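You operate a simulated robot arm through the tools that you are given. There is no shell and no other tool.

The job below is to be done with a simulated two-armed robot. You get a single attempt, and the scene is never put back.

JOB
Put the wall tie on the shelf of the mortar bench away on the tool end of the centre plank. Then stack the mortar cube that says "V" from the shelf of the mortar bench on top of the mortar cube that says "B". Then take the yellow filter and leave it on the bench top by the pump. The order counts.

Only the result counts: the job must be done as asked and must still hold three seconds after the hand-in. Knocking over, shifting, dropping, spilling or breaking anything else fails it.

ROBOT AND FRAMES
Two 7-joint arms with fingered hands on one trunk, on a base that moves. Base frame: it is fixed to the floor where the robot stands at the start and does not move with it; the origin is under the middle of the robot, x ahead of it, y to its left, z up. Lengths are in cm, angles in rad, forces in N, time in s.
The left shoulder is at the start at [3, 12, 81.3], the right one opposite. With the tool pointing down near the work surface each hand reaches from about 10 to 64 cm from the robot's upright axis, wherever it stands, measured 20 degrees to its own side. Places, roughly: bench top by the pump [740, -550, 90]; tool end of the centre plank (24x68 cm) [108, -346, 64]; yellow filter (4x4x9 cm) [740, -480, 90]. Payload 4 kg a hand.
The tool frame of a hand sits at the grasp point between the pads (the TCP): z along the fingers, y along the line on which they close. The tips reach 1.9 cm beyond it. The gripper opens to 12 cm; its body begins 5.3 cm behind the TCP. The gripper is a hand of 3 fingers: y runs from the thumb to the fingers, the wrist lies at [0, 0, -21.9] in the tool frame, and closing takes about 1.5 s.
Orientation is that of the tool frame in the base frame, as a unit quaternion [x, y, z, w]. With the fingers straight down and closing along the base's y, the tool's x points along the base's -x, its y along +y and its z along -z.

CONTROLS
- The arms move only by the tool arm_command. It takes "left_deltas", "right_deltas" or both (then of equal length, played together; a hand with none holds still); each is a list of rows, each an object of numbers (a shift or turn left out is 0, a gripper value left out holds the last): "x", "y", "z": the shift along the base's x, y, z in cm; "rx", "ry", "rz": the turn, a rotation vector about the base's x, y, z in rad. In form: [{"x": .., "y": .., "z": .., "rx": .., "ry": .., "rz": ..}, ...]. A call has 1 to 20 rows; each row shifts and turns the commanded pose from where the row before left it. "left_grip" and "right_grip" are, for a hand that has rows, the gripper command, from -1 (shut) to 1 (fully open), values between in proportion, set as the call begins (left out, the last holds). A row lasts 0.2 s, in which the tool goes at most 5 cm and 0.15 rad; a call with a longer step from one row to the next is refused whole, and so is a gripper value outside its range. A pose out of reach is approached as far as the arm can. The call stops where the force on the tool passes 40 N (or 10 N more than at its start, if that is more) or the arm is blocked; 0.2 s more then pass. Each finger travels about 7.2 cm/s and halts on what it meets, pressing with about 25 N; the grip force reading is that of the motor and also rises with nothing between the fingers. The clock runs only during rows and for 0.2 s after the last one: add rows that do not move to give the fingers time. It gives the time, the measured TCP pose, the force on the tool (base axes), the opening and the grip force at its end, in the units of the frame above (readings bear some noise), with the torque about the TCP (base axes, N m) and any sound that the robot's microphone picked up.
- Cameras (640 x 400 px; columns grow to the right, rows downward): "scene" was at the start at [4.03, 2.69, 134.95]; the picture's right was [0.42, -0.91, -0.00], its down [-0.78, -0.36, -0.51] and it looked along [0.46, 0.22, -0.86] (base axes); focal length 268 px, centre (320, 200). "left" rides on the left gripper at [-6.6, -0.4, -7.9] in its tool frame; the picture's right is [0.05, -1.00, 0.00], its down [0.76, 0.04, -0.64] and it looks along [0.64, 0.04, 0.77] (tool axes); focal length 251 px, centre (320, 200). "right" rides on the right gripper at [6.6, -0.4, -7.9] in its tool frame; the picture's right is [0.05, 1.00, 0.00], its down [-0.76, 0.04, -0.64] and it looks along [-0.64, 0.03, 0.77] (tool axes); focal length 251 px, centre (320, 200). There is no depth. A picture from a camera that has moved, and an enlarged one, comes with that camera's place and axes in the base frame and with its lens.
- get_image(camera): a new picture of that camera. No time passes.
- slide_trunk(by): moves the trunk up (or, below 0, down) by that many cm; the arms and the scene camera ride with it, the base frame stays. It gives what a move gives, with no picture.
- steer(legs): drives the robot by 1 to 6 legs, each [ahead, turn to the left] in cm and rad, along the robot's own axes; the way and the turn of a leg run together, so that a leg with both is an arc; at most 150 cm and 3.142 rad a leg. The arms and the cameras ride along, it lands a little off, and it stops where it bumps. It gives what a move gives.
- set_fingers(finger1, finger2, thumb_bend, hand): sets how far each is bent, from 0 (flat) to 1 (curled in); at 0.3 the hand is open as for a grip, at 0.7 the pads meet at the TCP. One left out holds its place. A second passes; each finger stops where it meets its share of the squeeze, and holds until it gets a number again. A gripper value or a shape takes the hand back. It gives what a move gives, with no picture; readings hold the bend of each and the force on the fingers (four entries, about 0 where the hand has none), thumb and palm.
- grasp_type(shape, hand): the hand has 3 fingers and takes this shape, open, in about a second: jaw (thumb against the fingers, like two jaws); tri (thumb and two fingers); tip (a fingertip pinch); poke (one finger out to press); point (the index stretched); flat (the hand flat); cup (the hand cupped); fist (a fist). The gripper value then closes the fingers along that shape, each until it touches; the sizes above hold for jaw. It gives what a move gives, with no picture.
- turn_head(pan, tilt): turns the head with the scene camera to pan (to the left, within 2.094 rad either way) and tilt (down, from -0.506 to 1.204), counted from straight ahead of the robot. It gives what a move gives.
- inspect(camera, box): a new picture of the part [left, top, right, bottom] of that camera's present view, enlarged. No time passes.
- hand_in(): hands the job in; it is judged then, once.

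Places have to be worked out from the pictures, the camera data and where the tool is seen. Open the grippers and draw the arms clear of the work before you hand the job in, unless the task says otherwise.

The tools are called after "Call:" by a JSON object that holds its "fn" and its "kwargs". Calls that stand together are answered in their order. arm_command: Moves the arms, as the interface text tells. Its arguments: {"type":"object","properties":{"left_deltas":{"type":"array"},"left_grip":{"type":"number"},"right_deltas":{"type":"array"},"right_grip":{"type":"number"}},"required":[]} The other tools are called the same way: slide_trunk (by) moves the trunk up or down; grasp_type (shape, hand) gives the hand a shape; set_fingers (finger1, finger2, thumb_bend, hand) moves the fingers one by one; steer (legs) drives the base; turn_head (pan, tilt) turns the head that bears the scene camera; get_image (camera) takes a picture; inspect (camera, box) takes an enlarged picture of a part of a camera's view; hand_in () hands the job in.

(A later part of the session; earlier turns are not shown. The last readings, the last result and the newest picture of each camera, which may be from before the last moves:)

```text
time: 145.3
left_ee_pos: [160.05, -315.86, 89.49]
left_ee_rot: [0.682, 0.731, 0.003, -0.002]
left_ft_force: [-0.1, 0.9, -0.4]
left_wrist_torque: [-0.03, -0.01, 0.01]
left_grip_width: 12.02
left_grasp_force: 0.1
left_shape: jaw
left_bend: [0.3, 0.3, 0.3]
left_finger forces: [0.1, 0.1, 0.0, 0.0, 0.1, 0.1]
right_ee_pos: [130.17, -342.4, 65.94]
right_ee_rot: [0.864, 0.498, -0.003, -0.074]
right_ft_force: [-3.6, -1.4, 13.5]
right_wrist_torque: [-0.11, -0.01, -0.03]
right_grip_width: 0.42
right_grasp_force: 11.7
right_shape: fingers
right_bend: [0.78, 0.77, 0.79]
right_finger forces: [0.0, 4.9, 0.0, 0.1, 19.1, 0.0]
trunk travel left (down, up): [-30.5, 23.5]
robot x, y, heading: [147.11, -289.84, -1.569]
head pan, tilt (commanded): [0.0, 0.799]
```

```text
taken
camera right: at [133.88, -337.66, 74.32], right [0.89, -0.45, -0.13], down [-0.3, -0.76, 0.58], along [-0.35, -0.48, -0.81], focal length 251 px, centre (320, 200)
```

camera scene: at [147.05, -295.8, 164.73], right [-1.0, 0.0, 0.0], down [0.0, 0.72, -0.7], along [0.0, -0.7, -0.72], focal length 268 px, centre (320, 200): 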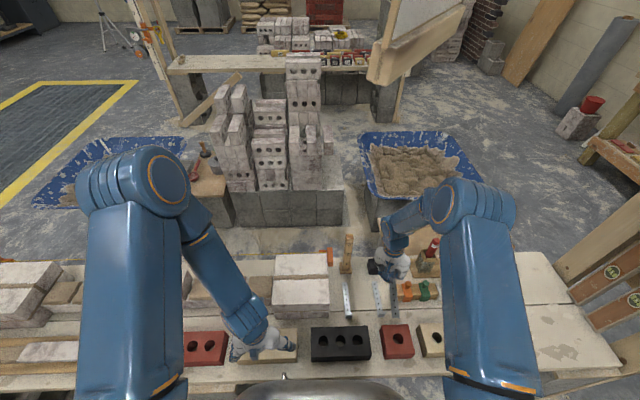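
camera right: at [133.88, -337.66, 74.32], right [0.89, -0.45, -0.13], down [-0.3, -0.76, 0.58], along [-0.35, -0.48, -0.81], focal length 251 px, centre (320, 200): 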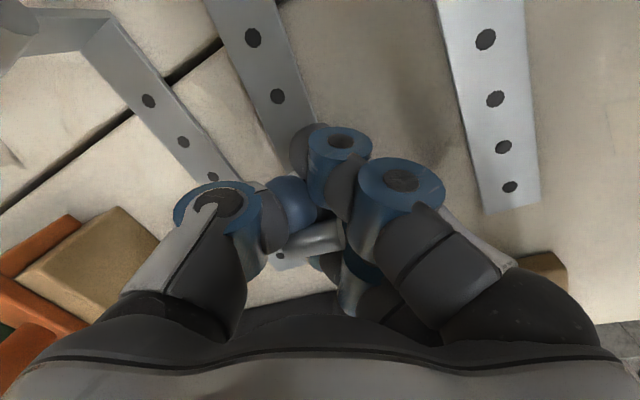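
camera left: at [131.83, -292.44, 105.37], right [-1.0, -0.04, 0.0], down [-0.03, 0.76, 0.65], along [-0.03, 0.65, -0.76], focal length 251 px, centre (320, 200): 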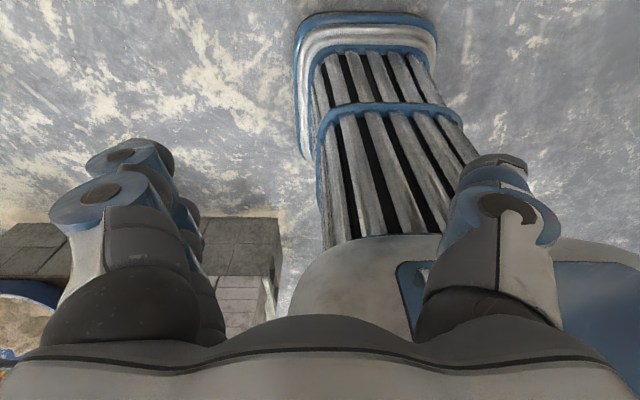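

The uncurling thumb presses on the plank, so I raise the hand 0.5 cm and open further.

Call:
{"fn": "arm_command", "kwargs": {"right_deltas": [{"z": 0.3}, {"z": 0.3}, {}]}}

Call:
{"fn": "set_fingers", "kwargs": {"hand": "right", "finger1": 0.68, "finger2": 0.68, "thumb_bend": 0.66}}

Call:
{"fn": "get_image", "kwargs": {"camera": "right"}}

```text
time: 146.1
left_ee_pos: [159.94, -316.12, 89.51]
left_ee_rot: [0.682, 0.732, 0.003, -0.003]
left_ft_force: [-0.8, 0.1, -0.1]
left_wrist_torque: [0.05, -0.04, 0.0]
left_grip_width: 11.99
left_grasp_force: 0.1
left_shape: jaw
left_bend: [0.3, 0.3, 0.3]
left_finger forces: [0.0, 0.0, 0.1, 0.0, 0.0, 0.0]
right_ee_pos: [130.19, -342.3, 66.43]
right_ee_rot: [0.864, 0.498, -0.001, -0.074]
right_ft_force: [-0.4, -0.9, -0.8]
right_wrist_torque: [-0.05, -0.01, -0.01]
right_grip_width: 0.45
right_grasp_force: 2.2
right_shape: fingers
right_bend: [0.77, 0.76, 0.75]
right_finger forces: [0.4, 2.8, 0.1, 0.1, 2.1, 0.0]
trunk travel left (down, up): [-30.5, 23.5]
robot x, y, heading: [147.44, -289.51, -1.571]
head pan, tilt (commanded): [0.0, 0.799]
```

```text
time: 147.1
left_ee_pos: [160.13, -315.99, 89.45]
left_ee_rot: [0.682, 0.731, 0.003, -0.003]
left_ft_force: [0.6, 0.5, -0.6]
left_wrist_torque: [0.01, 0.01, -0.03]
left_grip_width: 11.99
left_grasp_force: 0.0
left_shape: jaw
left_bend: [0.3, 0.3, 0.3]
left_finger forces: [0.0, 0.0, 0.1, 0.0, 0.0, 0.0]
right_ee_pos: [130.23, -342.57, 66.57]
right_ee_rot: [0.864, 0.499, -0.003, -0.074]
right_ft_force: [-1.1, -1.4, 12.7]
right_wrist_torque: [-0.09, -0.04, -0.03]
right_grip_width: 1.37
right_grasp_force: 7.7
right_shape: fingers
right_bend: [0.72, 0.72, 0.66]
right_finger forces: [8.6, 6.6, 0.1, 0.1, 0.0, 0.0]
trunk travel left (down, up): [-30.5, 23.5]
robot x, y, heading: [147.24, -289.59, -1.569]
head pan, tilt (commanded): [0.0, 0.799]
```

```text
taken
camera right: at [133.92, -337.68, 74.91], right [0.89, -0.45, -0.13], down [-0.3, -0.76, 0.58], along [-0.35, -0.48, -0.81], focal length 251 px, centre (320, 200)
```

right: 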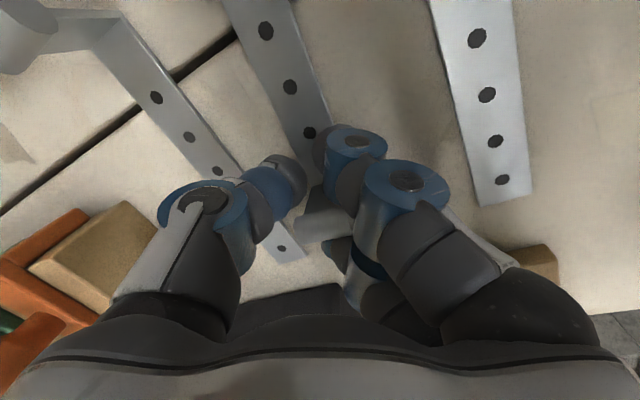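

The tie now lies flat on the plank. I raise the hand a little and open wider so nothing catches the roller.

Call:
{"fn": "arm_command", "kwargs": {"right_deltas": [{"z": 0.3}, {"z": 0.3}, {}]}}

Call:
{"fn": "set_fingers", "kwargs": {"hand": "right", "finger1": 0.58, "finger2": 0.58, "thumb_bend": 0.5}}

Call:
{"fn": "get_image", "kwargs": {"camera": "right"}}

```text
time: 147.9
left_ee_pos: [159.92, -316.0, 89.45]
left_ee_rot: [0.682, 0.731, 0.003, -0.003]
left_ft_force: [-0.4, 0.4, -0.3]
left_wrist_torque: [0.01, -0.02, -0.04]
left_grip_width: 11.96
left_grasp_force: 0.1
left_shape: jaw
left_bend: [0.3, 0.3, 0.3]
left_finger forces: [0.1, 0.1, 0.0, 0.1, 0.0, 0.0]
right_ee_pos: [130.29, -342.34, 66.98]
right_ee_rot: [0.864, 0.499, -0.002, -0.073]
right_ft_force: [0.0, 0.9, 0.5]
right_wrist_torque: [0.02, -0.02, 0.01]
right_grip_width: 1.76
right_grasp_force: 1.6
right_shape: fingers
right_bend: [0.68, 0.68, 0.66]
right_finger forces: [1.6, 1.7, 0.0, 0.0, 0.1, 0.1]
trunk travel left (down, up): [-30.5, 23.5]
robot x, y, heading: [147.15, -289.55, -1.57]
head pan, tilt (commanded): [0.0, 0.799]
```

```text
time: 148.9
left_ee_pos: [159.97, -316.06, 89.51]
left_ee_rot: [0.682, 0.732, 0.001, -0.003]
left_ft_force: [-0.2, 0.1, 1.0]
left_wrist_torque: [0.01, 0.01, 0.02]
left_grip_width: 12.01
left_grasp_force: 0.1
left_shape: jaw
left_bend: [0.3, 0.3, 0.3]
left_finger forces: [0.0, 0.0, 0.1, 0.1, 0.0, 0.1]
right_ee_pos: [130.15, -342.46, 67.24]
right_ee_rot: [0.864, 0.498, -0.004, -0.073]
right_ft_force: [-1.0, -0.2, 11.6]
right_wrist_torque: [-0.32, -0.05, -0.06]
right_grip_width: 5.73
right_grasp_force: 6.2
right_shape: fingers
right_bend: [0.57, 0.6, 0.5]
right_finger forces: [0.0, 11.6, 0.0, 0.0, 0.0, 0.0]
trunk travel left (down, up): [-30.5, 23.5]
robot x, y, heading: [147.23, -289.68, -1.568]
head pan, tilt (commanded): [0.0, 0.799]
```

```text
taken
camera right: at [133.91, -337.67, 75.49], right [0.89, -0.45, -0.13], down [-0.3, -0.76, 0.58], along [-0.35, -0.48, -0.81], focal length 251 px, centre (320, 200)
```

right: 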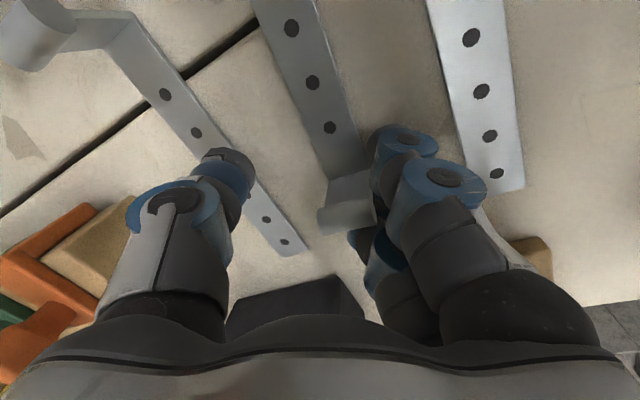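

The tie is fully released and lying flat between the other two. I lift the hand straight up.

Call:
{"fn": "arm_command", "kwargs": {"right_deltas": [{"z": 0.5}, {"z": 1}, {"z": 1.5}, {"z": 1.5}, {"z": 1.5}, {"z": 1.5}, {"z": 1.5}, {"z": 1.5}, {"z": 1.5}, {"z": 1.5}, {}]}}

Call:
{"fn": "get_image", "kwargs": {"camera": "right"}}

Call:
{"fn": "inspect", "kwargs": {"camera": "scene", "box": [300, 200, 500, 340]}}

```text
time: 151.3
left_ee_pos: [160.0, -316.07, 89.32]
left_ee_rot: [0.681, 0.732, 0.004, -0.003]
left_ft_force: [1.1, 0.1, 0.5]
left_wrist_torque: [0.03, 0.01, -0.01]
left_grip_width: 11.99
left_grasp_force: 0.0
left_shape: jaw
left_bend: [0.3, 0.3, 0.3]
left_finger forces: [0.1, 0.0, 0.0, 0.0, 0.0, 0.1]
right_ee_pos: [130.14, -342.43, 80.63]
right_ee_rot: [0.864, 0.498, -0.001, -0.074]
right_ft_force: [0.2, -0.1, 0.0]
right_wrist_torque: [-0.01, -0.01, 0.01]
right_grip_width: 5.72
right_grasp_force: 0.1
right_shape: fingers
right_bend: [0.57, 0.57, 0.5]
right_finger forces: [0.0, 0.1, 0.1, 0.1, 0.0, 0.0]
trunk travel left (down, up): [-30.5, 23.5]
robot x, y, heading: [147.27, -289.52, -1.572]
head pan, tilt (commanded): [0.0, 0.799]
```

```text
taken
camera right: at [133.88, -337.72, 88.98], right [0.89, -0.44, -0.13], down [-0.3, -0.76, 0.58], along [-0.35, -0.47, -0.81], focal length 251 px, centre (320, 200)
```

right: 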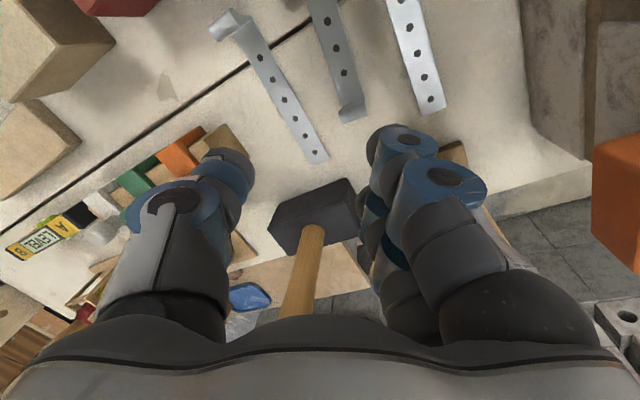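

```text
2.86 times, centred on (400, 270) of scene
camera zoom: at [147.07, -295.77, 164.71], right [-1.0, 0.0, 0.0], down [0.0, 0.72, -0.7], along [0.0, -0.7, -0.72], focal length 765 px, centre (91, 0)
```

zoom: 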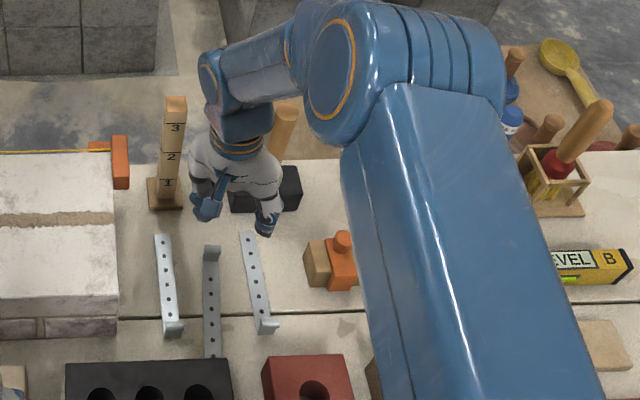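

The tie lies flat at x≈130.4, y from about -343 to -330, with its near third overlapping the front plank. I'll nudge it about 3.5 cm farther back by pushing the flange with closed fingertips so it lies safely on the centre plank.

Call:
{"fn": "set_fingers", "kwargs": {"hand": "right", "finger1": 0.7, "finger2": 0.7, "thumb_bend": 0.7}}

Call:
{"fn": "arm_command", "kwargs": {"right_deltas": [{"y": 1.5}, {"y": 1.5}, {"y": 1.5}, {"z": -1.5}, {"z": -1.5}, {"z": -1.5}, {"z": -1.5}, {"z": -1.5}, {"z": -1.5}, {}]}}

Call:
{"fn": "get_image", "kwargs": {"camera": "right"}}

Call:
{"fn": "inspect", "kwargs": {"camera": "scene", "box": [300, 200, 500, 340]}}

```text
time: 152.3
left_ee_pos: [160.0, -316.04, 89.46]
left_ee_rot: [0.682, 0.732, 0.003, -0.003]
left_ft_force: [0.1, 1.1, -0.6]
left_wrist_torque: [-0.02, 0.0, 0.02]
left_grip_width: 12.0
left_grasp_force: 0.0
left_shape: jaw
left_bend: [0.3, 0.3, 0.3]
left_finger forces: [0.0, 0.0, 0.0, 0.0, 0.0, 0.0]
right_ee_pos: [130.07, -342.49, 80.54]
right_ee_rot: [0.864, 0.498, -0.003, -0.075]
right_ft_force: [-0.2, 0.4, -0.1]
right_wrist_torque: [0.01, 0.01, -0.04]
right_grip_width: 1.08
right_grasp_force: 0.0
right_shape: fingers
right_bend: [0.71, 0.71, 0.7]
right_finger forces: [0.1, 0.0, 0.0, 0.1, 0.1, 0.0]
trunk travel left (down, up): [-30.5, 23.5]
robot x, y, heading: [146.81, -289.19, -1.569]
head pan, tilt (commanded): [0.0, 0.799]
```

```text
time: 154.5
left_ee_pos: [159.9, -316.06, 89.38]
left_ee_rot: [0.683, 0.731, 0.003, -0.003]
left_ft_force: [-0.3, 0.2, -0.7]
left_wrist_torque: [-0.01, 0.03, -0.05]
left_grip_width: 12.01
left_grasp_force: 0.0
left_shape: jaw
left_bend: [0.3, 0.3, 0.3]
left_finger forces: [0.1, 0.1, 0.0, 0.0, 0.0, 0.0]
right_ee_pos: [130.32, -337.91, 71.55]
right_ee_rot: [0.864, 0.498, -0.002, -0.074]
right_ft_force: [-0.5, 0.3, 0.0]
right_wrist_torque: [-0.01, 0.0, -0.01]
right_grip_width: 1.07
right_grasp_force: 0.1
right_shape: fingers
right_bend: [0.71, 0.71, 0.7]
right_finger forces: [0.0, 0.0, 0.0, 0.0, 0.0, 0.0]
trunk travel left (down, up): [-30.5, 23.5]
robot x, y, heading: [147.42, -289.53, -1.565]
head pan, tilt (commanded): [0.0, 0.799]
```

```text
taken
camera right: at [133.92, -333.14, 79.94], right [0.89, -0.44, -0.13], down [-0.3, -0.76, 0.58], along [-0.35, -0.47, -0.81], focal length 251 px, centre (320, 200)
```

right: 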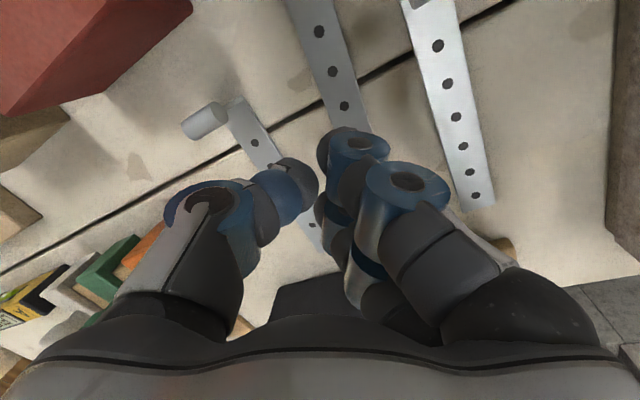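

```text
2.86 times, centred on (400, 270) of scene
camera zoom: at [147.08, -295.73, 164.71], right [-1.0, 0.0, 0.0], down [0.0, 0.72, -0.7], along [0.0, -0.7, -0.72], focal length 765 px, centre (91, 0)
```

zoom: 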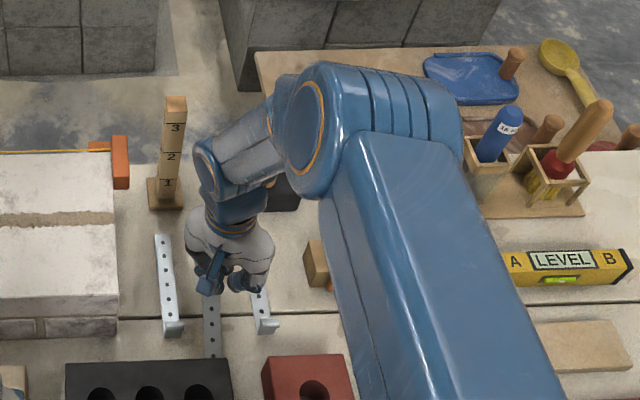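

Positions agree with the plan. I lower the closed fingertips in front of the flange to about 1 cm above the plank.

Call:
{"fn": "arm_command", "kwargs": {"right_deltas": [{"z": -1.2}, {"z": -1.2}, {"z": -1.0}, {"z": -0.7}, {}]}}

Call:
{"fn": "get_image", "kwargs": {"camera": "right"}}

```text
time: 155.7
left_ee_pos: [159.94, -316.04, 89.46]
left_ee_rot: [0.682, 0.731, 0.003, -0.004]
left_ft_force: [-0.1, 0.2, 0.3]
left_wrist_torque: [0.04, 0.01, -0.01]
left_grip_width: 12.0
left_grasp_force: 0.0
left_shape: jaw
left_bend: [0.3, 0.3, 0.3]
left_finger forces: [0.1, 0.0, 0.0, 0.0, 0.0, 0.0]
right_ee_pos: [130.17, -337.91, 67.54]
right_ee_rot: [0.864, 0.499, -0.003, -0.074]
right_ft_force: [-0.3, -0.9, 0.1]
right_wrist_torque: [-0.01, 0.02, -0.02]
right_grip_width: 1.06
right_grasp_force: 0.2
right_shape: fingers
right_bend: [0.71, 0.71, 0.7]
right_finger forces: [0.1, 0.1, 0.1, 0.1, 0.0, 0.0]
trunk travel left (down, up): [-30.5, 23.5]
robot x, y, heading: [147.51, -289.61, -1.568]
head pan, tilt (commanded): [0.0, 0.799]
```

```text
taken
camera right: at [133.94, -333.18, 75.85], right [0.89, -0.44, -0.13], down [-0.3, -0.76, 0.58], along [-0.35, -0.47, -0.81], focal length 251 px, centre (320, 200)
```

right: 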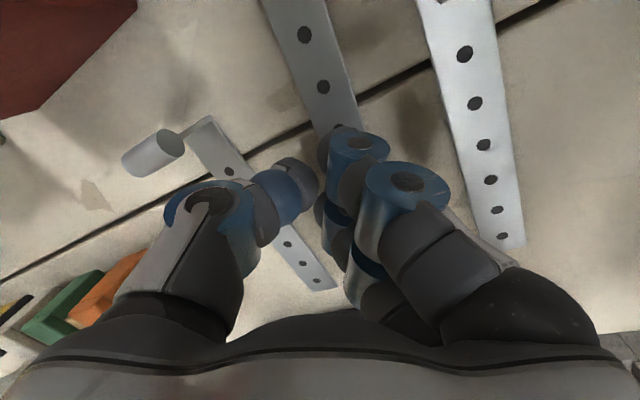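

Clear of everything. I push gently in -y by about 4.8 cm.

Call:
{"fn": "arm_command", "kwargs": {"right_deltas": [{"y": -0.6}, {"y": -0.6}, {"y": -0.6}, {"y": -0.6}, {"y": -0.6}, {"y": -0.6}, {}]}}

Call:
{"fn": "get_image", "kwargs": {"camera": "right"}}

Call:
{"fn": "inspect", "kwargs": {"camera": "scene", "box": [300, 200, 500, 340]}}

```text
time: 157.3
left_ee_pos: [159.97, -316.04, 89.45]
left_ee_rot: [0.682, 0.731, 0.003, -0.003]
left_ft_force: [0.8, -0.8, 0.3]
left_wrist_torque: [0.01, -0.04, 0.0]
left_grip_width: 12.01
left_grasp_force: 0.0
left_shape: jaw
left_bend: [0.3, 0.3, 0.3]
left_finger forces: [0.0, 0.0, 0.1, 0.1, 0.0, 0.0]
right_ee_pos: [130.27, -341.61, 67.36]
right_ee_rot: [0.864, 0.499, -0.002, -0.075]
right_ft_force: [0.0, 0.0, -0.2]
right_wrist_torque: [0.0, 0.0, -0.01]
right_grip_width: 1.06
right_grasp_force: 0.0
right_shape: fingers
right_bend: [0.71, 0.71, 0.7]
right_finger forces: [0.0, 0.1, 0.0, 0.1, 0.0, 0.0]
trunk travel left (down, up): [-30.5, 23.5]
robot x, y, heading: [147.42, -289.56, -1.566]
head pan, tilt (commanded): [0.0, 0.799]
```

```text
taken
camera right: at [133.91, -336.81, 75.82], right [0.89, -0.44, -0.13], down [-0.3, -0.76, 0.58], along [-0.35, -0.47, -0.81], focal length 251 px, centre (320, 200)
```

right: 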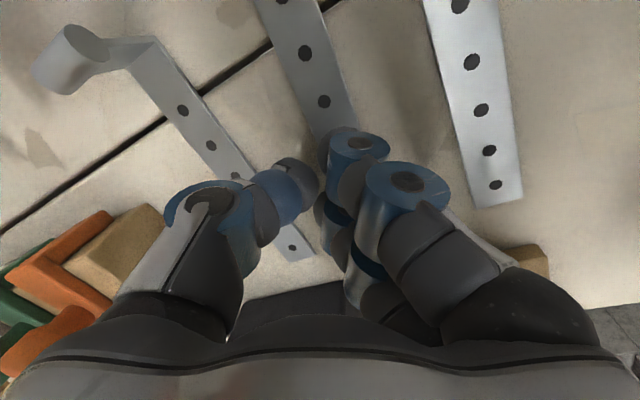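

```text
2.86 times, centred on (400, 270) of scene
camera zoom: at [147.07, -295.75, 164.71], right [-1.0, 0.0, 0.0], down [0.0, 0.72, -0.7], along [0.0, -0.7, -0.72], focal length 765 px, centre (91, 0)
```

zoom: 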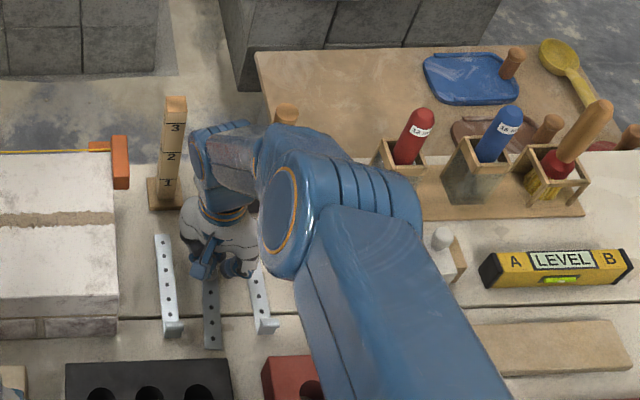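

The tie is sliding back nicely (about 1.5 cm so far). I push 2 cm more.

Call:
{"fn": "arm_command", "kwargs": {"right_deltas": [{"y": -0.5}, {"y": -0.5}, {"y": -0.5}, {"y": -0.5}, {}]}}

Call:
{"fn": "inspect", "kwargs": {"camera": "scene", "box": [300, 200, 500, 340]}}

```text
time: 158.5
left_ee_pos: [160.0, -316.04, 89.37]
left_ee_rot: [0.682, 0.732, 0.004, -0.002]
left_ft_force: [0.4, 0.4, 1.1]
left_wrist_torque: [-0.02, -0.01, -0.03]
left_grip_width: 12.0
left_grasp_force: 0.1
left_shape: jaw
left_bend: [0.3, 0.3, 0.3]
left_finger forces: [0.1, 0.0, 0.0, 0.0, 0.1, 0.1]
right_ee_pos: [130.14, -343.57, 67.48]
right_ee_rot: [0.864, 0.498, -0.002, -0.075]
right_ft_force: [-0.1, -0.4, -0.5]
right_wrist_torque: [-0.01, -0.03, -0.02]
right_grip_width: 1.11
right_grasp_force: 0.0
right_shape: fingers
right_bend: [0.71, 0.71, 0.7]
right_finger forces: [0.1, 0.3, 0.0, 0.0, 0.0, 0.0]
trunk travel left (down, up): [-30.5, 23.5]
robot x, y, heading: [147.26, -289.48, -1.573]
head pan, tilt (commanded): [0.0, 0.799]
```

```text
2.86 times, centred on (400, 270) of scene
camera zoom: at [147.07, -295.75, 164.71], right [-1.0, 0.0, 0.0], down [0.0, 0.72, -0.7], along [0.0, -0.7, -0.72], focal length 765 px, centre (91, 0)
```

zoom: 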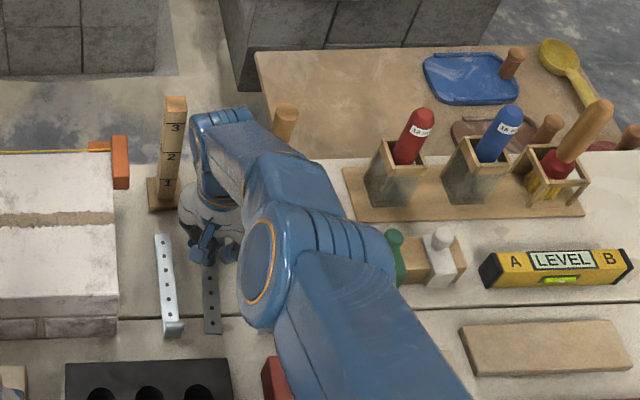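

The tie is now aligned with its neighbours. I raise the hand straight up and clear.

Call:
{"fn": "arm_command", "kwargs": {"right_deltas": [{"y": 0.3, "z": 0.3}, {"z": 1}, {"z": 1.5}, {"z": 1.5}, {"z": 1.5}, {"z": 1.5}, {"z": 1.5}, {"z": 1.5}, {"z": 1.5}, {"z": 1.5}, {"z": 1.5}, {}]}}

Call:
{"fn": "inspect", "kwargs": {"camera": "scene", "box": [260, 190, 500, 340]}}

Call:
{"fn": "get_image", "kwargs": {"camera": "scene"}}

```text
time: 161.1
left_ee_pos: [159.88, -315.95, 89.48]
left_ee_rot: [0.681, 0.732, 0.004, -0.003]
left_ft_force: [-0.1, -0.3, -0.3]
left_wrist_torque: [0.0, -0.03, 0.01]
left_grip_width: 11.98
left_grasp_force: 0.1
left_shape: jaw
left_bend: [0.3, 0.3, 0.3]
left_finger forces: [0.1, 0.1, 0.0, 0.1, 0.0, 0.0]
right_ee_pos: [130.22, -343.14, 82.17]
right_ee_rot: [0.864, 0.498, -0.002, -0.074]
right_ft_force: [-0.4, -0.2, -0.1]
right_wrist_torque: [0.0, 0.02, -0.01]
right_grip_width: 1.08
right_grasp_force: 0.0
right_shape: fingers
right_bend: [0.71, 0.71, 0.7]
right_finger forces: [0.0, 0.0, 0.0, 0.0, 0.0, 0.0]
trunk travel left (down, up): [-30.5, 23.5]
robot x, y, heading: [146.91, -289.46, -1.568]
head pan, tilt (commanded): [0.0, 0.799]
```

```text
2.67 times, centred on (380, 265) of scene
camera zoom: at [147.07, -295.78, 164.71], right [-1.0, 0.0, 0.0], down [0.0, 0.72, -0.7], along [0.0, -0.7, -0.72], focal length 714 px, centre (160, 27)
```

zoom: 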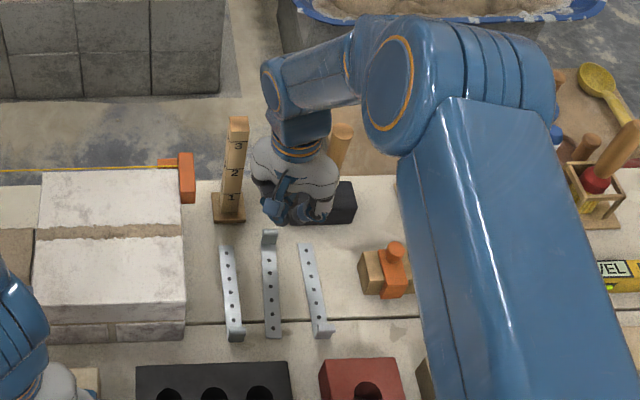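

```text
taken
camera scene: at [147.07, -295.78, 164.71], right [-1.0, 0.0, 0.0], down [0.0, 0.72, -0.7], along [0.0, -0.7, -0.72], focal length 268 px, centre (320, 200)
```

scene: 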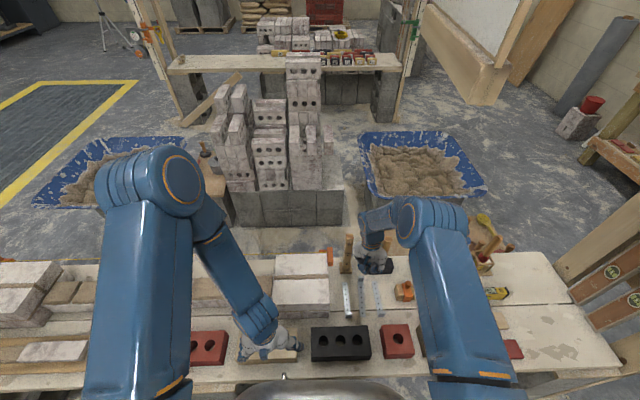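

The wall tie is stored neatly on the centre plank. Next: the cube "V". I reverse away from the plank the way I came, then head for the back side of the mortar bench to read and reach the back cubes.

Call:
{"fn": "steer", "kwargs": {"legs": [[-28, 0], [-45, 0.5], [-70, 0.07]]}}

Call:
{"fn": "get_image", "kwargs": {"camera": "scene"}}

```text
time: 168.8
left_ee_pos: [125.12, -174.17, 89.48]
left_ee_rot: [0.447, 0.894, 0.002, -0.003]
left_ft_force: [-0.5, -0.4, -0.2]
left_wrist_torque: [-0.03, -0.03, 0.03]
left_grip_width: 11.99
left_grasp_force: 0.0
left_shape: jaw
left_bend: [0.3, 0.3, 0.3]
left_finger forces: [0.0, 0.0, 0.0, 0.0, 0.0, 0.0]
right_ee_pos: [114.9, -213.18, 82.34]
right_ee_rot: [0.687, 0.722, -0.023, -0.07]
right_ft_force: [-0.4, -0.6, -0.8]
right_wrist_torque: [0.0, -0.02, 0.01]
right_grip_width: 1.05
right_grasp_force: 0.1
right_shape: fingers
right_bend: [0.71, 0.71, 0.7]
right_finger forces: [0.0, 0.0, 0.1, 0.1, 0.0, 0.0]
trunk travel left (down, up): [-30.5, 23.5]
robot x, y, heading: [99.77, -158.88, -0.995]
head pan, tilt (commanded): [0.0, 0.799]
```

```text
taken
camera scene: at [103.08, -164.07, 164.72], right [-0.84, -0.55, 0.0], down [-0.39, 0.6, -0.7], along [0.38, -0.58, -0.72], focal length 268 px, centre (320, 200)
```

scene: 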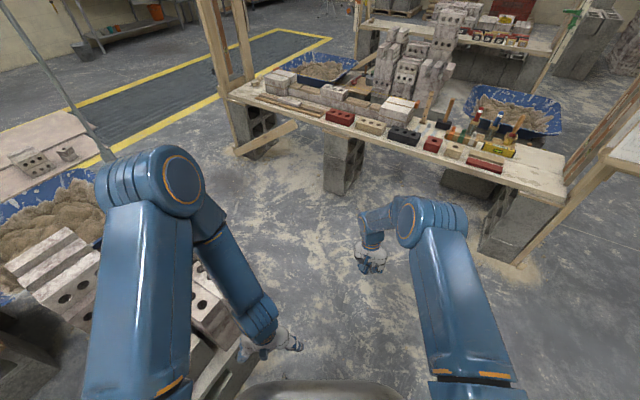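

I continue: reverse a bit more, then take the corridor between the bench and the brick stack to the bench's back side.

Call:
{"fn": "steer", "kwargs": {"legs": [[-40, 0], [0, 0.75], [0, 0.72], [95, 0]]}}

Call:
{"fn": "get_image", "kwargs": {"camera": "scene"}}

```text
time: 173.8
left_ee_pos: [107.05, -117.81, 89.37]
left_ee_rot: [0.074, 0.997, -0.003, -0.004]
left_ft_force: [0.6, 0.6, -0.7]
left_wrist_torque: [-0.06, -0.02, -0.01]
left_grip_width: 11.99
left_grasp_force: 0.0
left_shape: jaw
left_bend: [0.3, 0.3, 0.3]
left_finger forces: [0.1, 0.1, 0.0, 0.0, 0.1, 0.0]
right_ee_pos: [127.16, -152.95, 82.26]
right_ee_rot: [0.361, 0.929, -0.052, -0.056]
right_ft_force: [-0.7, 0.8, -0.2]
right_wrist_torque: [-0.11, 0.02, 0.02]
right_grip_width: 1.04
right_grasp_force: 0.0
right_shape: fingers
right_bend: [0.71, 0.71, 0.7]
right_finger forces: [0.0, 0.0, 0.1, 0.0, 0.0, 0.0]
trunk travel left (down, up): [-30.5, 23.5]
robot x, y, heading: [76.61, -131.14, -0.215]
head pan, tilt (commanded): [0.0, 0.799]
stopped in leg 3: the robot was blocked; the commanded pose is now the measured one
```

```text
taken
camera scene: at [82.85, -131.96, 164.71], right [-0.21, -0.98, 0.0], down [-0.7, 0.15, -0.7], along [0.68, -0.15, -0.72], focal length 268 px, centre (320, 200)
```

scene: 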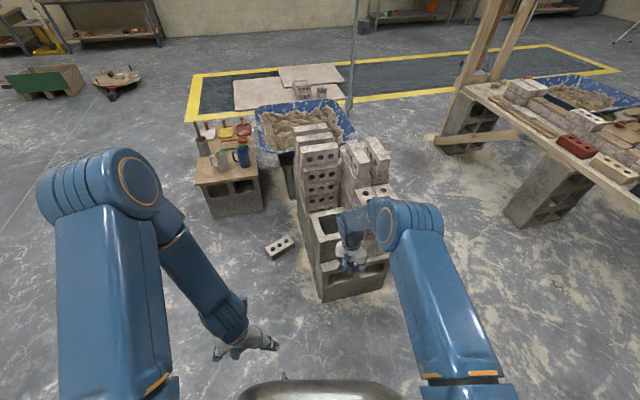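

No contact is visible; the stop seems to come from drift during quick in-place turns. I continue with smaller turn steps.

Call:
{"fn": "steer", "kwargs": {"legs": [[0, 0.25], [0, 0.25], [0, 0.24]]}}

Call:
{"fn": "get_image", "kwargs": {"camera": "scene"}}

```text
time: 176.7
left_ee_pos: [90.48, -101.52, 89.5]
left_ee_rot: [-0.288, 0.958, -0.002, -0.004]
left_ft_force: [0.9, 0.2, 0.2]
left_wrist_torque: [-0.03, 0.0, 0.0]
left_grip_width: 11.99
left_grasp_force: 0.1
left_shape: jaw
left_bend: [0.3, 0.3, 0.3]
left_finger forces: [0.0, 0.0, 0.0, 0.1, 0.1, 0.0]
right_ee_pos: [128.85, -114.08, 82.18]
right_ee_rot: [0.004, 0.997, -0.066, -0.036]
right_ft_force: [0.5, 0.3, 0.0]
right_wrist_torque: [-0.02, 0.02, 0.01]
right_grip_width: 1.03
right_grasp_force: 0.1
right_shape: fingers
right_bend: [0.71, 0.71, 0.7]
right_finger forces: [0.0, 0.0, 0.1, 0.0, 0.1, 0.1]
trunk travel left (down, up): [-30.5, 23.5]
robot x, y, heading: [79.28, -135.89, 0.516]
head pan, tilt (commanded): [0.0, 0.799]
```

```text
taken
camera scene: at [84.57, -133.1, 164.71], right [0.49, -0.87, 0.0], down [-0.62, -0.35, -0.7], along [0.61, 0.34, -0.72], focal length 268 px, centre (320, 200)
```

scene: 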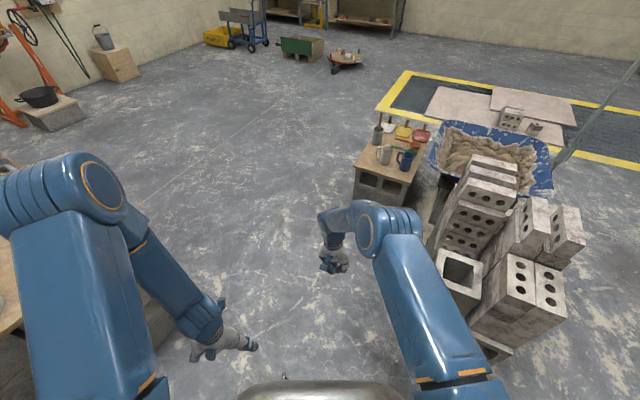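

Path ahead is clear. I drive along the corridor, turn north, and go behind the bench.

Call:
{"fn": "steer", "kwargs": {"legs": [[95, 0], [0, 0.27], [0, 0.27], [0, 0.27], [0, 0.25]]}}

Call:
{"fn": "get_image", "kwargs": {"camera": "scene"}}

```text
time: 184.3
left_ee_pos: [147.95, -55.72, 89.34]
left_ee_rot: [-0.613, 0.79, -0.004, -0.002]
left_ft_force: [0.1, -0.8, -0.2]
left_wrist_torque: [-0.01, 0.01, 0.02]
left_grip_width: 12.01
left_grasp_force: 0.1
left_shape: jaw
left_bend: [0.3, 0.3, 0.3]
left_finger forces: [0.0, 0.0, 0.0, 0.0, 0.0, 0.0]
right_ee_pos: [184.93, -39.19, 82.2]
right_ee_rot: [-0.354, 0.932, -0.076, -0.008]
right_ft_force: [-0.2, -0.3, -0.5]
right_wrist_torque: [0.01, -0.03, 0.0]
right_grip_width: 1.03
right_grasp_force: 0.0
right_shape: fingers
right_bend: [0.71, 0.71, 0.7]
right_finger forces: [0.1, 0.0, 0.1, 0.0, 0.1, 0.0]
trunk travel left (down, up): [-30.5, 23.5]
robot x, y, heading: [168.02, -90.83, 1.254]
head pan, tilt (commanded): [0.0, 0.799]
stopped in leg 4: the robot was blocked; the commanded pose is now the measured one
```

```text
taken
camera scene: at [169.29, -84.76, 164.71], right [0.95, -0.31, 0.0], down [-0.22, -0.68, -0.7], along [0.22, 0.66, -0.72], focal length 268 px, centre (320, 200)
```

scene: 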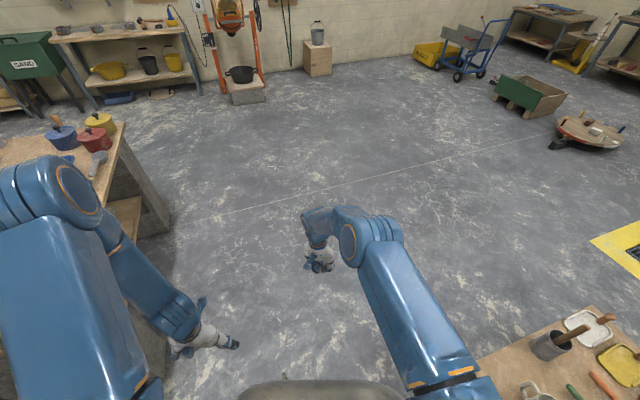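

Almost there. I finish the turn and drive north behind the bench.

Call:
{"fn": "steer", "kwargs": {"legs": [[0, 0.15], [0, 0.14], [130, 0]]}}

Call:
{"fn": "turn_head", "kwargs": {"pan": 1.2, "tilt": 0.7}}

Call:
{"fn": "get_image", "kwargs": {"camera": "scene"}}

```text
time: 185.4
left_ee_pos: [143.69, -59.1, 89.36]
left_ee_rot: [-0.668, 0.744, -0.003, -0.002]
left_ft_force: [-0.7, -0.2, 0.1]
left_wrist_torque: [-0.02, -0.01, 0.02]
left_grip_width: 12.03
left_grasp_force: 0.1
left_shape: jaw
left_bend: [0.3, 0.3, 0.3]
left_finger forces: [0.0, 0.0, 0.1, 0.0, 0.0, 0.0]
right_ee_pos: [177.83, -37.42, 82.2]
right_ee_rot: [-0.42, 0.904, -0.076, -0.003]
right_ft_force: [0.8, -0.3, 0.7]
right_wrist_torque: [-0.01, -0.03, 0.0]
right_grip_width: 1.04
right_grasp_force: 0.1
right_shape: fingers
right_bend: [0.71, 0.71, 0.7]
right_finger forces: [0.0, 0.0, 0.0, 0.0, 0.1, 0.0]
trunk travel left (down, up): [-30.5, 23.5]
robot x, y, heading: [169.04, -91.23, 1.385]
head pan, tilt (commanded): [0.0, 0.799]
stopped in leg 1: the robot was blocked; the commanded pose is now the measured one
```

```text
time: 186.8
left_ee_pos: [143.81, -59.11, 89.42]
left_ee_rot: [-0.667, 0.745, -0.004, -0.002]
left_ft_force: [0.4, 0.0, 0.0]
left_wrist_torque: [0.0, 0.01, 0.01]
left_grip_width: 12.01
left_grasp_force: 0.1
left_shape: jaw
left_bend: [0.3, 0.3, 0.3]
left_finger forces: [0.0, 0.1, 0.1, 0.1, 0.1, 0.0]
right_ee_pos: [177.87, -37.44, 82.4]
right_ee_rot: [-0.42, 0.904, -0.076, -0.004]
right_ft_force: [0.7, 0.4, 0.0]
right_wrist_torque: [0.03, -0.02, -0.01]
right_grip_width: 1.05
right_grasp_force: 0.1
right_shape: fingers
right_bend: [0.71, 0.71, 0.7]
right_finger forces: [0.0, 0.0, 0.0, 0.1, 0.0, 0.0]
trunk travel left (down, up): [-30.5, 23.5]
robot x, y, heading: [168.68, -91.03, 1.387]
head pan, tilt (commanded): [1.201, 0.7]
```

```text
taken
camera scene: at [161.22, -88.49, 165.54], right [0.53, 0.85, 0.0], down [0.55, -0.34, -0.76], along [-0.65, 0.4, -0.64], focal length 268 px, centre (320, 200)
```

scene: 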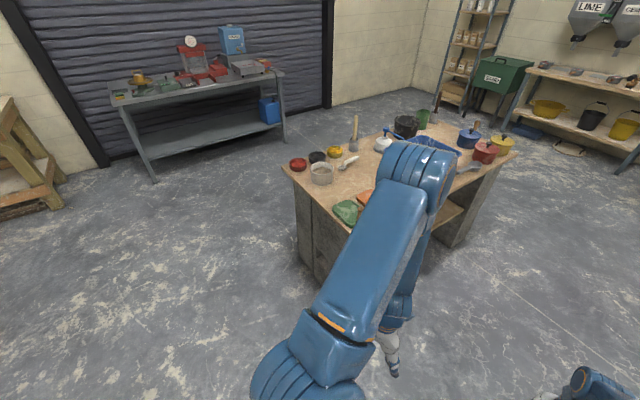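

The turn again registered a "block" though it moved freely. I just continue with the drive.

Call:
{"fn": "steer", "kwargs": {"legs": [[60, 0.1], [60, 0.08]]}}

Call:
{"fn": "get_image", "kwargs": {"camera": "scene"}}

```text
time: 193.2
left_ee_pos: [148.77, 55.23, 89.52]
left_ee_rot: [0.732, -0.682, 0.004, 0.001]
left_ft_force: [0.0, 0.3, 0.4]
left_wrist_torque: [-0.03, -0.02, 0.0]
left_grip_width: 12.0
left_grasp_force: 0.0
left_shape: jaw
left_bend: [0.3, 0.3, 0.3]
left_finger forces: [0.0, 0.0, 0.1, 0.0, 0.0, 0.0]
right_ee_pos: [178.49, 82.7, 82.22]
right_ee_rot: [-0.5, 0.863, -0.076, 0.004]
right_ft_force: [0.4, 0.5, -0.9]
right_wrist_torque: [0.02, 0.03, 0.01]
right_grip_width: 1.05
right_grasp_force: 0.0
right_shape: fingers
right_bend: [0.71, 0.71, 0.7]
right_finger forces: [0.0, 0.1, 0.0, 0.0, 0.1, 0.0]
trunk travel left (down, up): [-30.5, 23.5]
robot x, y, heading: [179.38, 28.21, 1.568]
head pan, tilt (commanded): [1.201, 0.7]
```

```text
taken
camera scene: at [171.26, 29.5, 165.54], right [0.36, 0.93, 0.0], down [0.6, -0.23, -0.76], along [-0.71, 0.28, -0.64], focal length 268 px, centre (320, 200)
```

scene: 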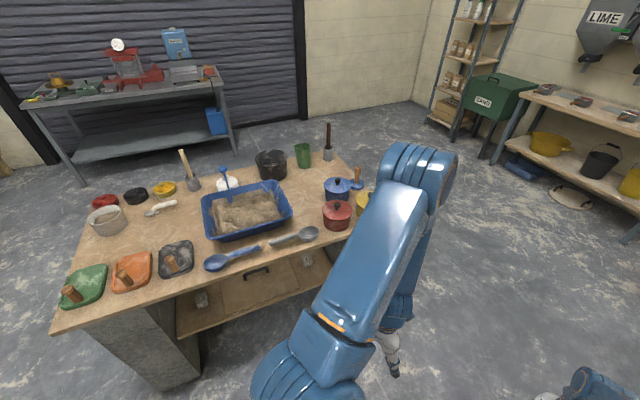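

Now I can see the back of the shelf; the two back cubes carry labels on this side. I zoom in.

Call:
{"fn": "inspect", "kwargs": {"camera": "scene", "box": [170, 270, 250, 330]}}

Call:
{"fn": "inspect", "kwargs": {"camera": "scene", "box": [270, 235, 350, 295]}}

Call:
{"fn": "inspect", "kwargs": {"camera": "scene", "box": [60, 130, 440, 330]}}

```text
6.67 times, centred on (210, 300) of scene
camera zoom: at [171.26, 29.5, 165.54], right [0.36, 0.93, 0.0], down [0.6, -0.23, -0.76], along [-0.71, 0.28, -0.64], focal length 1785 px, centre (1053, -467)
```

zoom: 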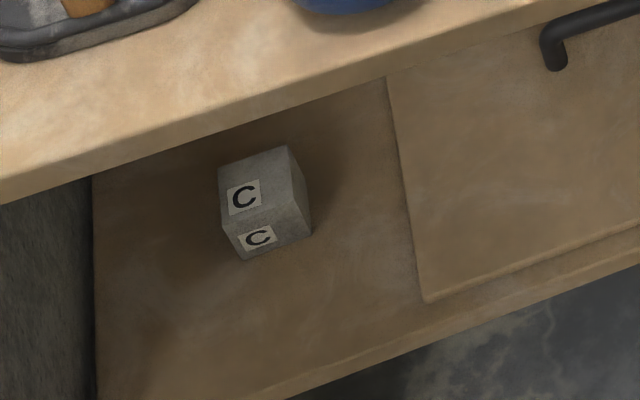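

```text
6.67 times, centred on (310, 265) of scene
camera zoom: at [171.26, 29.5, 165.54], right [0.36, 0.93, 0.0], down [0.6, -0.23, -0.76], along [-0.71, 0.28, -0.64], focal length 1785 px, centre (387, -233)
```

zoom: 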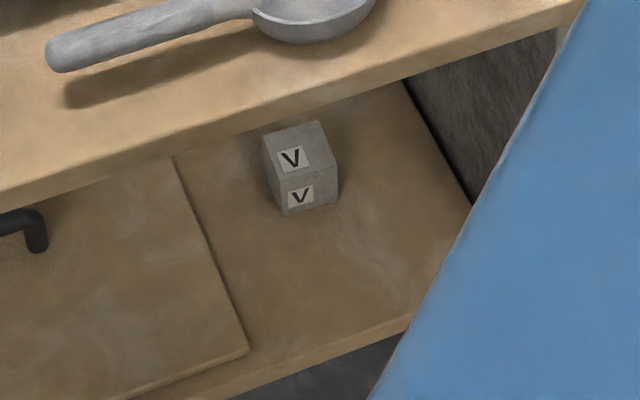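

```text
1.68 times, centred on (250, 230) of scene
camera zoom: at [171.26, 29.5, 165.54], right [0.36, 0.93, 0.0], down [0.6, -0.23, -0.76], along [-0.71, 0.28, -0.64], focal length 451 px, centre (438, 150)
```

zoom: 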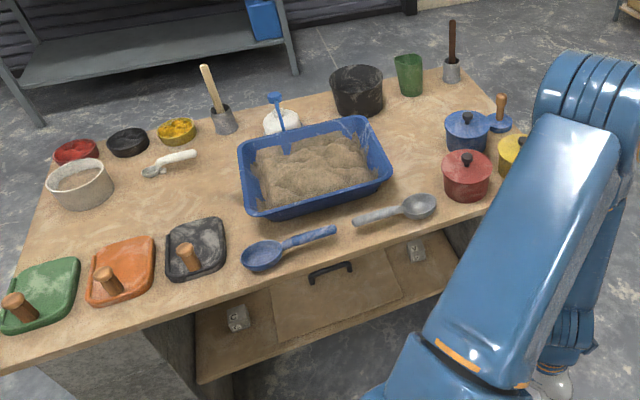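

V is confirmed as the back-left cube at about (82, 57), with its labels facing me. I reorient the right hand (fingers forward and 42° down, closing left-right) in free space here.

Call:
{"fn": "arm_command", "kwargs": {"right_deltas": [{"x": 1.25, "rx": 0.1146, "ry": -0.0138, "rz": 0.0675}, {"x": 1.25, "rx": 0.1146, "ry": -0.0138, "rz": 0.0675}, {"x": 1.25, "rx": 0.1146, "ry": -0.0138, "rz": 0.0675}, {"x": 1.25, "rx": 0.1146, "ry": -0.0138, "rz": 0.0675}, {"x": 1.25, "rx": 0.1146, "ry": -0.0138, "rz": 0.0675}, {"x": 1.25, "rx": 0.1146, "ry": -0.0138, "rz": 0.0675}, {"x": 1.25, "rx": 0.1146, "ry": -0.0138, "rz": 0.0675}, {"x": 1.25, "rx": 0.1146, "ry": -0.0138, "rz": 0.0675}, {}]}}

Call:
{"fn": "set_fingers", "kwargs": {"hand": "right", "finger1": 0.35, "finger2": 0.35, "thumb_bend": 0.35}}

Call:
{"fn": "turn_head", "kwargs": {"pan": 0, "tilt": 0.9}}

Call:
{"fn": "get_image", "kwargs": {"camera": "scene"}}

```text
time: 195.2
left_ee_pos: [148.88, 55.4, 89.55]
left_ee_rot: [0.732, -0.681, 0.004, 0.001]
left_ft_force: [-0.4, -0.2, -1.0]
left_wrist_torque: [0.05, 0.0, 0.01]
left_grip_width: 12.0
left_grasp_force: 0.1
left_shape: jaw
left_bend: [0.3, 0.3, 0.3]
left_finger forces: [0.0, 0.1, 0.0, 0.1, 0.0, 0.1]
right_ee_pos: [188.54, 82.71, 82.38]
right_ee_rot: [0.647, -0.645, -0.288, -0.287]
right_ft_force: [-0.2, 0.4, 0.4]
right_wrist_torque: [0.02, -0.03, -0.02]
right_grip_width: 1.03
right_grasp_force: 0.0
right_shape: fingers
right_bend: [0.71, 0.71, 0.7]
right_finger forces: [0.1, 0.0, 0.0, 0.1, 0.0, 0.1]
trunk travel left (down, up): [-30.5, 23.5]
robot x, y, heading: [179.4, 28.42, 1.568]
head pan, tilt (commanded): [1.201, 0.7]
```

```text
time: 196.2
left_ee_pos: [148.84, 55.34, 89.45]
left_ee_rot: [0.732, -0.682, 0.004, 0.001]
left_ft_force: [0.6, -0.4, -0.7]
left_wrist_torque: [0.0, -0.03, 0.01]
left_grip_width: 12.02
left_grasp_force: 0.1
left_shape: jaw
left_bend: [0.3, 0.3, 0.3]
left_finger forces: [0.1, 0.0, 0.0, 0.1, 0.0, 0.1]
right_ee_pos: [188.58, 82.74, 82.29]
right_ee_rot: [-0.646, 0.647, 0.286, 0.287]
right_ft_force: [-0.6, 0.4, -1.1]
right_wrist_torque: [0.01, -0.01, 0.02]
right_grip_width: 11.37
right_grasp_force: 0.1
right_shape: fingers
right_bend: [0.35, 0.35, 0.35]
right_finger forces: [0.0, 0.1, 0.0, 0.1, 0.1, 0.0]
trunk travel left (down, up): [-30.5, 23.5]
robot x, y, heading: [179.46, 28.6, 1.57]
head pan, tilt (commanded): [1.201, 0.7]
```

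```text
time: 197.6
left_ee_pos: [148.84, 55.34, 89.37]
left_ee_rot: [0.732, -0.682, 0.004, 0.001]
left_ft_force: [-0.2, -0.2, 1.0]
left_wrist_torque: [0.0, 0.01, 0.01]
left_grip_width: 11.99
left_grasp_force: 0.2
left_shape: jaw
left_bend: [0.3, 0.3, 0.3]
left_finger forces: [0.0, 0.0, 0.0, 0.0, 0.1, 0.0]
right_ee_pos: [188.59, 82.69, 82.26]
right_ee_rot: [0.647, -0.646, -0.287, -0.287]
right_ft_force: [0.2, -0.6, 0.0]
right_wrist_torque: [0.03, 0.01, -0.02]
right_grip_width: 11.34
right_grasp_force: 0.0
right_shape: fingers
right_bend: [0.35, 0.35, 0.35]
right_finger forces: [0.0, 0.0, 0.0, 0.1, 0.1, 0.0]
trunk travel left (down, up): [-30.5, 23.5]
robot x, y, heading: [179.25, 28.63, 1.572]
head pan, tilt (commanded): [0.0, 0.901]
```

```text
taken
camera scene: at [179.2, 33.97, 163.92], right [1.0, 0.0, 0.0], down [0.0, -0.78, -0.62], along [0.0, 0.62, -0.78], focal length 268 px, centre (320, 200)
```

scene: 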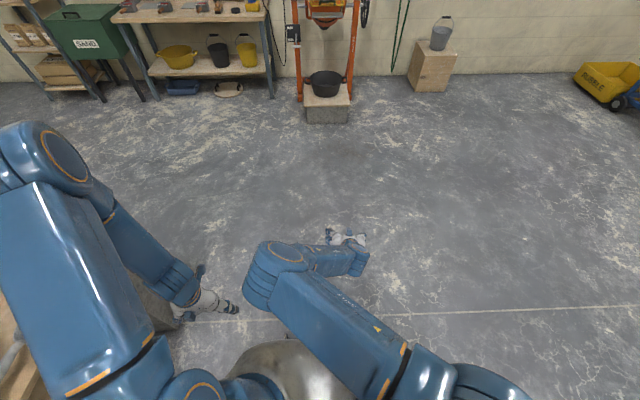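

The elbow tucks inward near the left hand, so I move the left hand outward first, then go to y≈40 and turn to face the bench from behind.

Call:
{"fn": "arm_command", "kwargs": {"left_deltas": [{"x": -2, "z": 0.5}, {"x": -2, "z": 0.5}, {"x": -2, "z": 0.5}, {"x": -2, "z": 0.5}, {"x": -2, "z": 0.5}, {}]}}

Call:
{"fn": "steer", "kwargs": {"legs": [[10, 0], [0, 0.25], [0, 0.25], [0, 0.25]]}}

Call:
{"fn": "steer", "kwargs": {"legs": [[0, 0.25], [0, 0.25], [0, 0.25]]}}

Call:
{"fn": "get_image", "kwargs": {"camera": "scene"}}

```text
time: 199.0
left_ee_pos: [138.86, 55.36, 91.97]
left_ee_rot: [0.733, -0.68, 0.004, 0.001]
left_ft_force: [-0.1, -0.9, -0.3]
left_wrist_torque: [0.01, 0.03, -0.03]
left_grip_width: 11.97
left_grasp_force: 0.1
left_shape: jaw
left_bend: [0.3, 0.3, 0.3]
left_finger forces: [0.1, 0.0, 0.0, 0.0, 0.0, 0.0]
right_ee_pos: [188.59, 82.74, 82.31]
right_ee_rot: [0.647, -0.646, -0.286, -0.286]
right_ft_force: [-0.1, 0.7, 0.3]
right_wrist_torque: [-0.03, 0.03, -0.01]
right_grip_width: 11.37
right_grasp_force: 0.0
right_shape: fingers
right_bend: [0.35, 0.35, 0.35]
right_finger forces: [0.1, 0.0, 0.0, 0.0, 0.0, 0.1]
trunk travel left (down, up): [-30.5, 23.5]
robot x, y, heading: [179.3, 28.64, 1.57]
head pan, tilt (commanded): [0.0, 0.901]
```

```text
time: 203.0
left_ee_pos: [131.2, 30.51, 91.85]
left_ee_rot: [0.93, -0.367, 0.006, -0.001]
left_ft_force: [-0.2, 0.1, -1.1]
left_wrist_torque: [0.03, -0.01, 0.0]
left_grip_width: 12.01
left_grasp_force: 0.1
left_shape: jaw
left_bend: [0.3, 0.3, 0.3]
left_finger forces: [0.1, 0.0, 0.0, 0.0, 0.1, 0.1]
right_ee_pos: [149.16, 84.54, 82.18]
right_ee_rot: [0.838, -0.366, -0.37, -0.163]
right_ft_force: [-0.4, -0.4, 0.7]
right_wrist_torque: [0.01, 0.01, 0.06]
right_grip_width: 11.42
right_grasp_force: 0.0
right_shape: fingers
right_bend: [0.35, 0.35, 0.35]
right_finger forces: [0.1, 0.1, 0.1, 0.0, 0.1, 0.0]
trunk travel left (down, up): [-30.5, 23.5]
robot x, y, heading: [182.58, 41.86, 2.346]
head pan, tilt (commanded): [0.0, 0.901]
stopped in leg 4: the robot was blocked; the commanded pose is now the measured one
```

```text
time: 206.1
left_ee_pos: [152.05, -0.96, 91.95]
left_ee_rot: [1.0, -0.006, 0.005, -0.002]
left_ft_force: [-0.6, -0.9, -1.1]
left_wrist_torque: [0.01, 0.01, 0.0]
left_grip_width: 12.01
left_grasp_force: 0.0
left_shape: jaw
left_bend: [0.3, 0.3, 0.3]
left_finger forces: [0.0, 0.0, 0.1, 0.0, 0.0, 0.0]
right_ee_pos: [129.01, 50.88, 82.23]
right_ee_rot: [0.914, -0.039, -0.404, -0.018]
right_ft_force: [0.0, -0.5, 1.1]
right_wrist_torque: [0.03, -0.04, -0.05]
right_grip_width: 11.39
right_grasp_force: 0.1
right_shape: fingers
right_bend: [0.35, 0.35, 0.35]
right_finger forces: [0.1, 0.0, 0.1, 0.0, 0.0, 0.1]
trunk travel left (down, up): [-30.5, 23.5]
robot x, y, heading: [182.52, 46.46, 3.096]
head pan, tilt (commanded): [0.0, 0.901]
stopped in leg 3: the robot was blocked; the commanded pose is now the measured one
```

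```text
taken
camera scene: at [177.2, 46.47, 163.92], right [0.05, 1.0, 0.0], down [0.78, -0.04, -0.62], along [-0.62, 0.03, -0.78], focal length 268 px, centre (320, 200)
```

scene: 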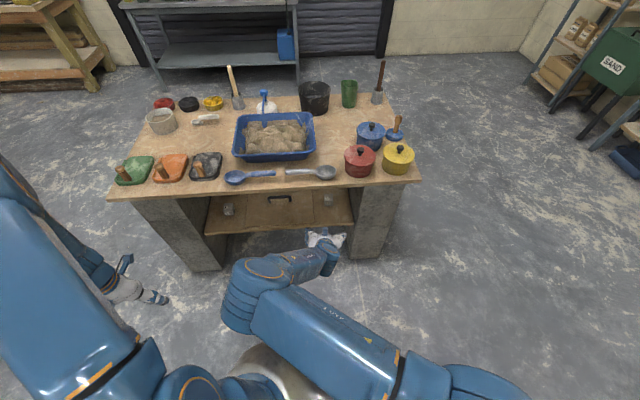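

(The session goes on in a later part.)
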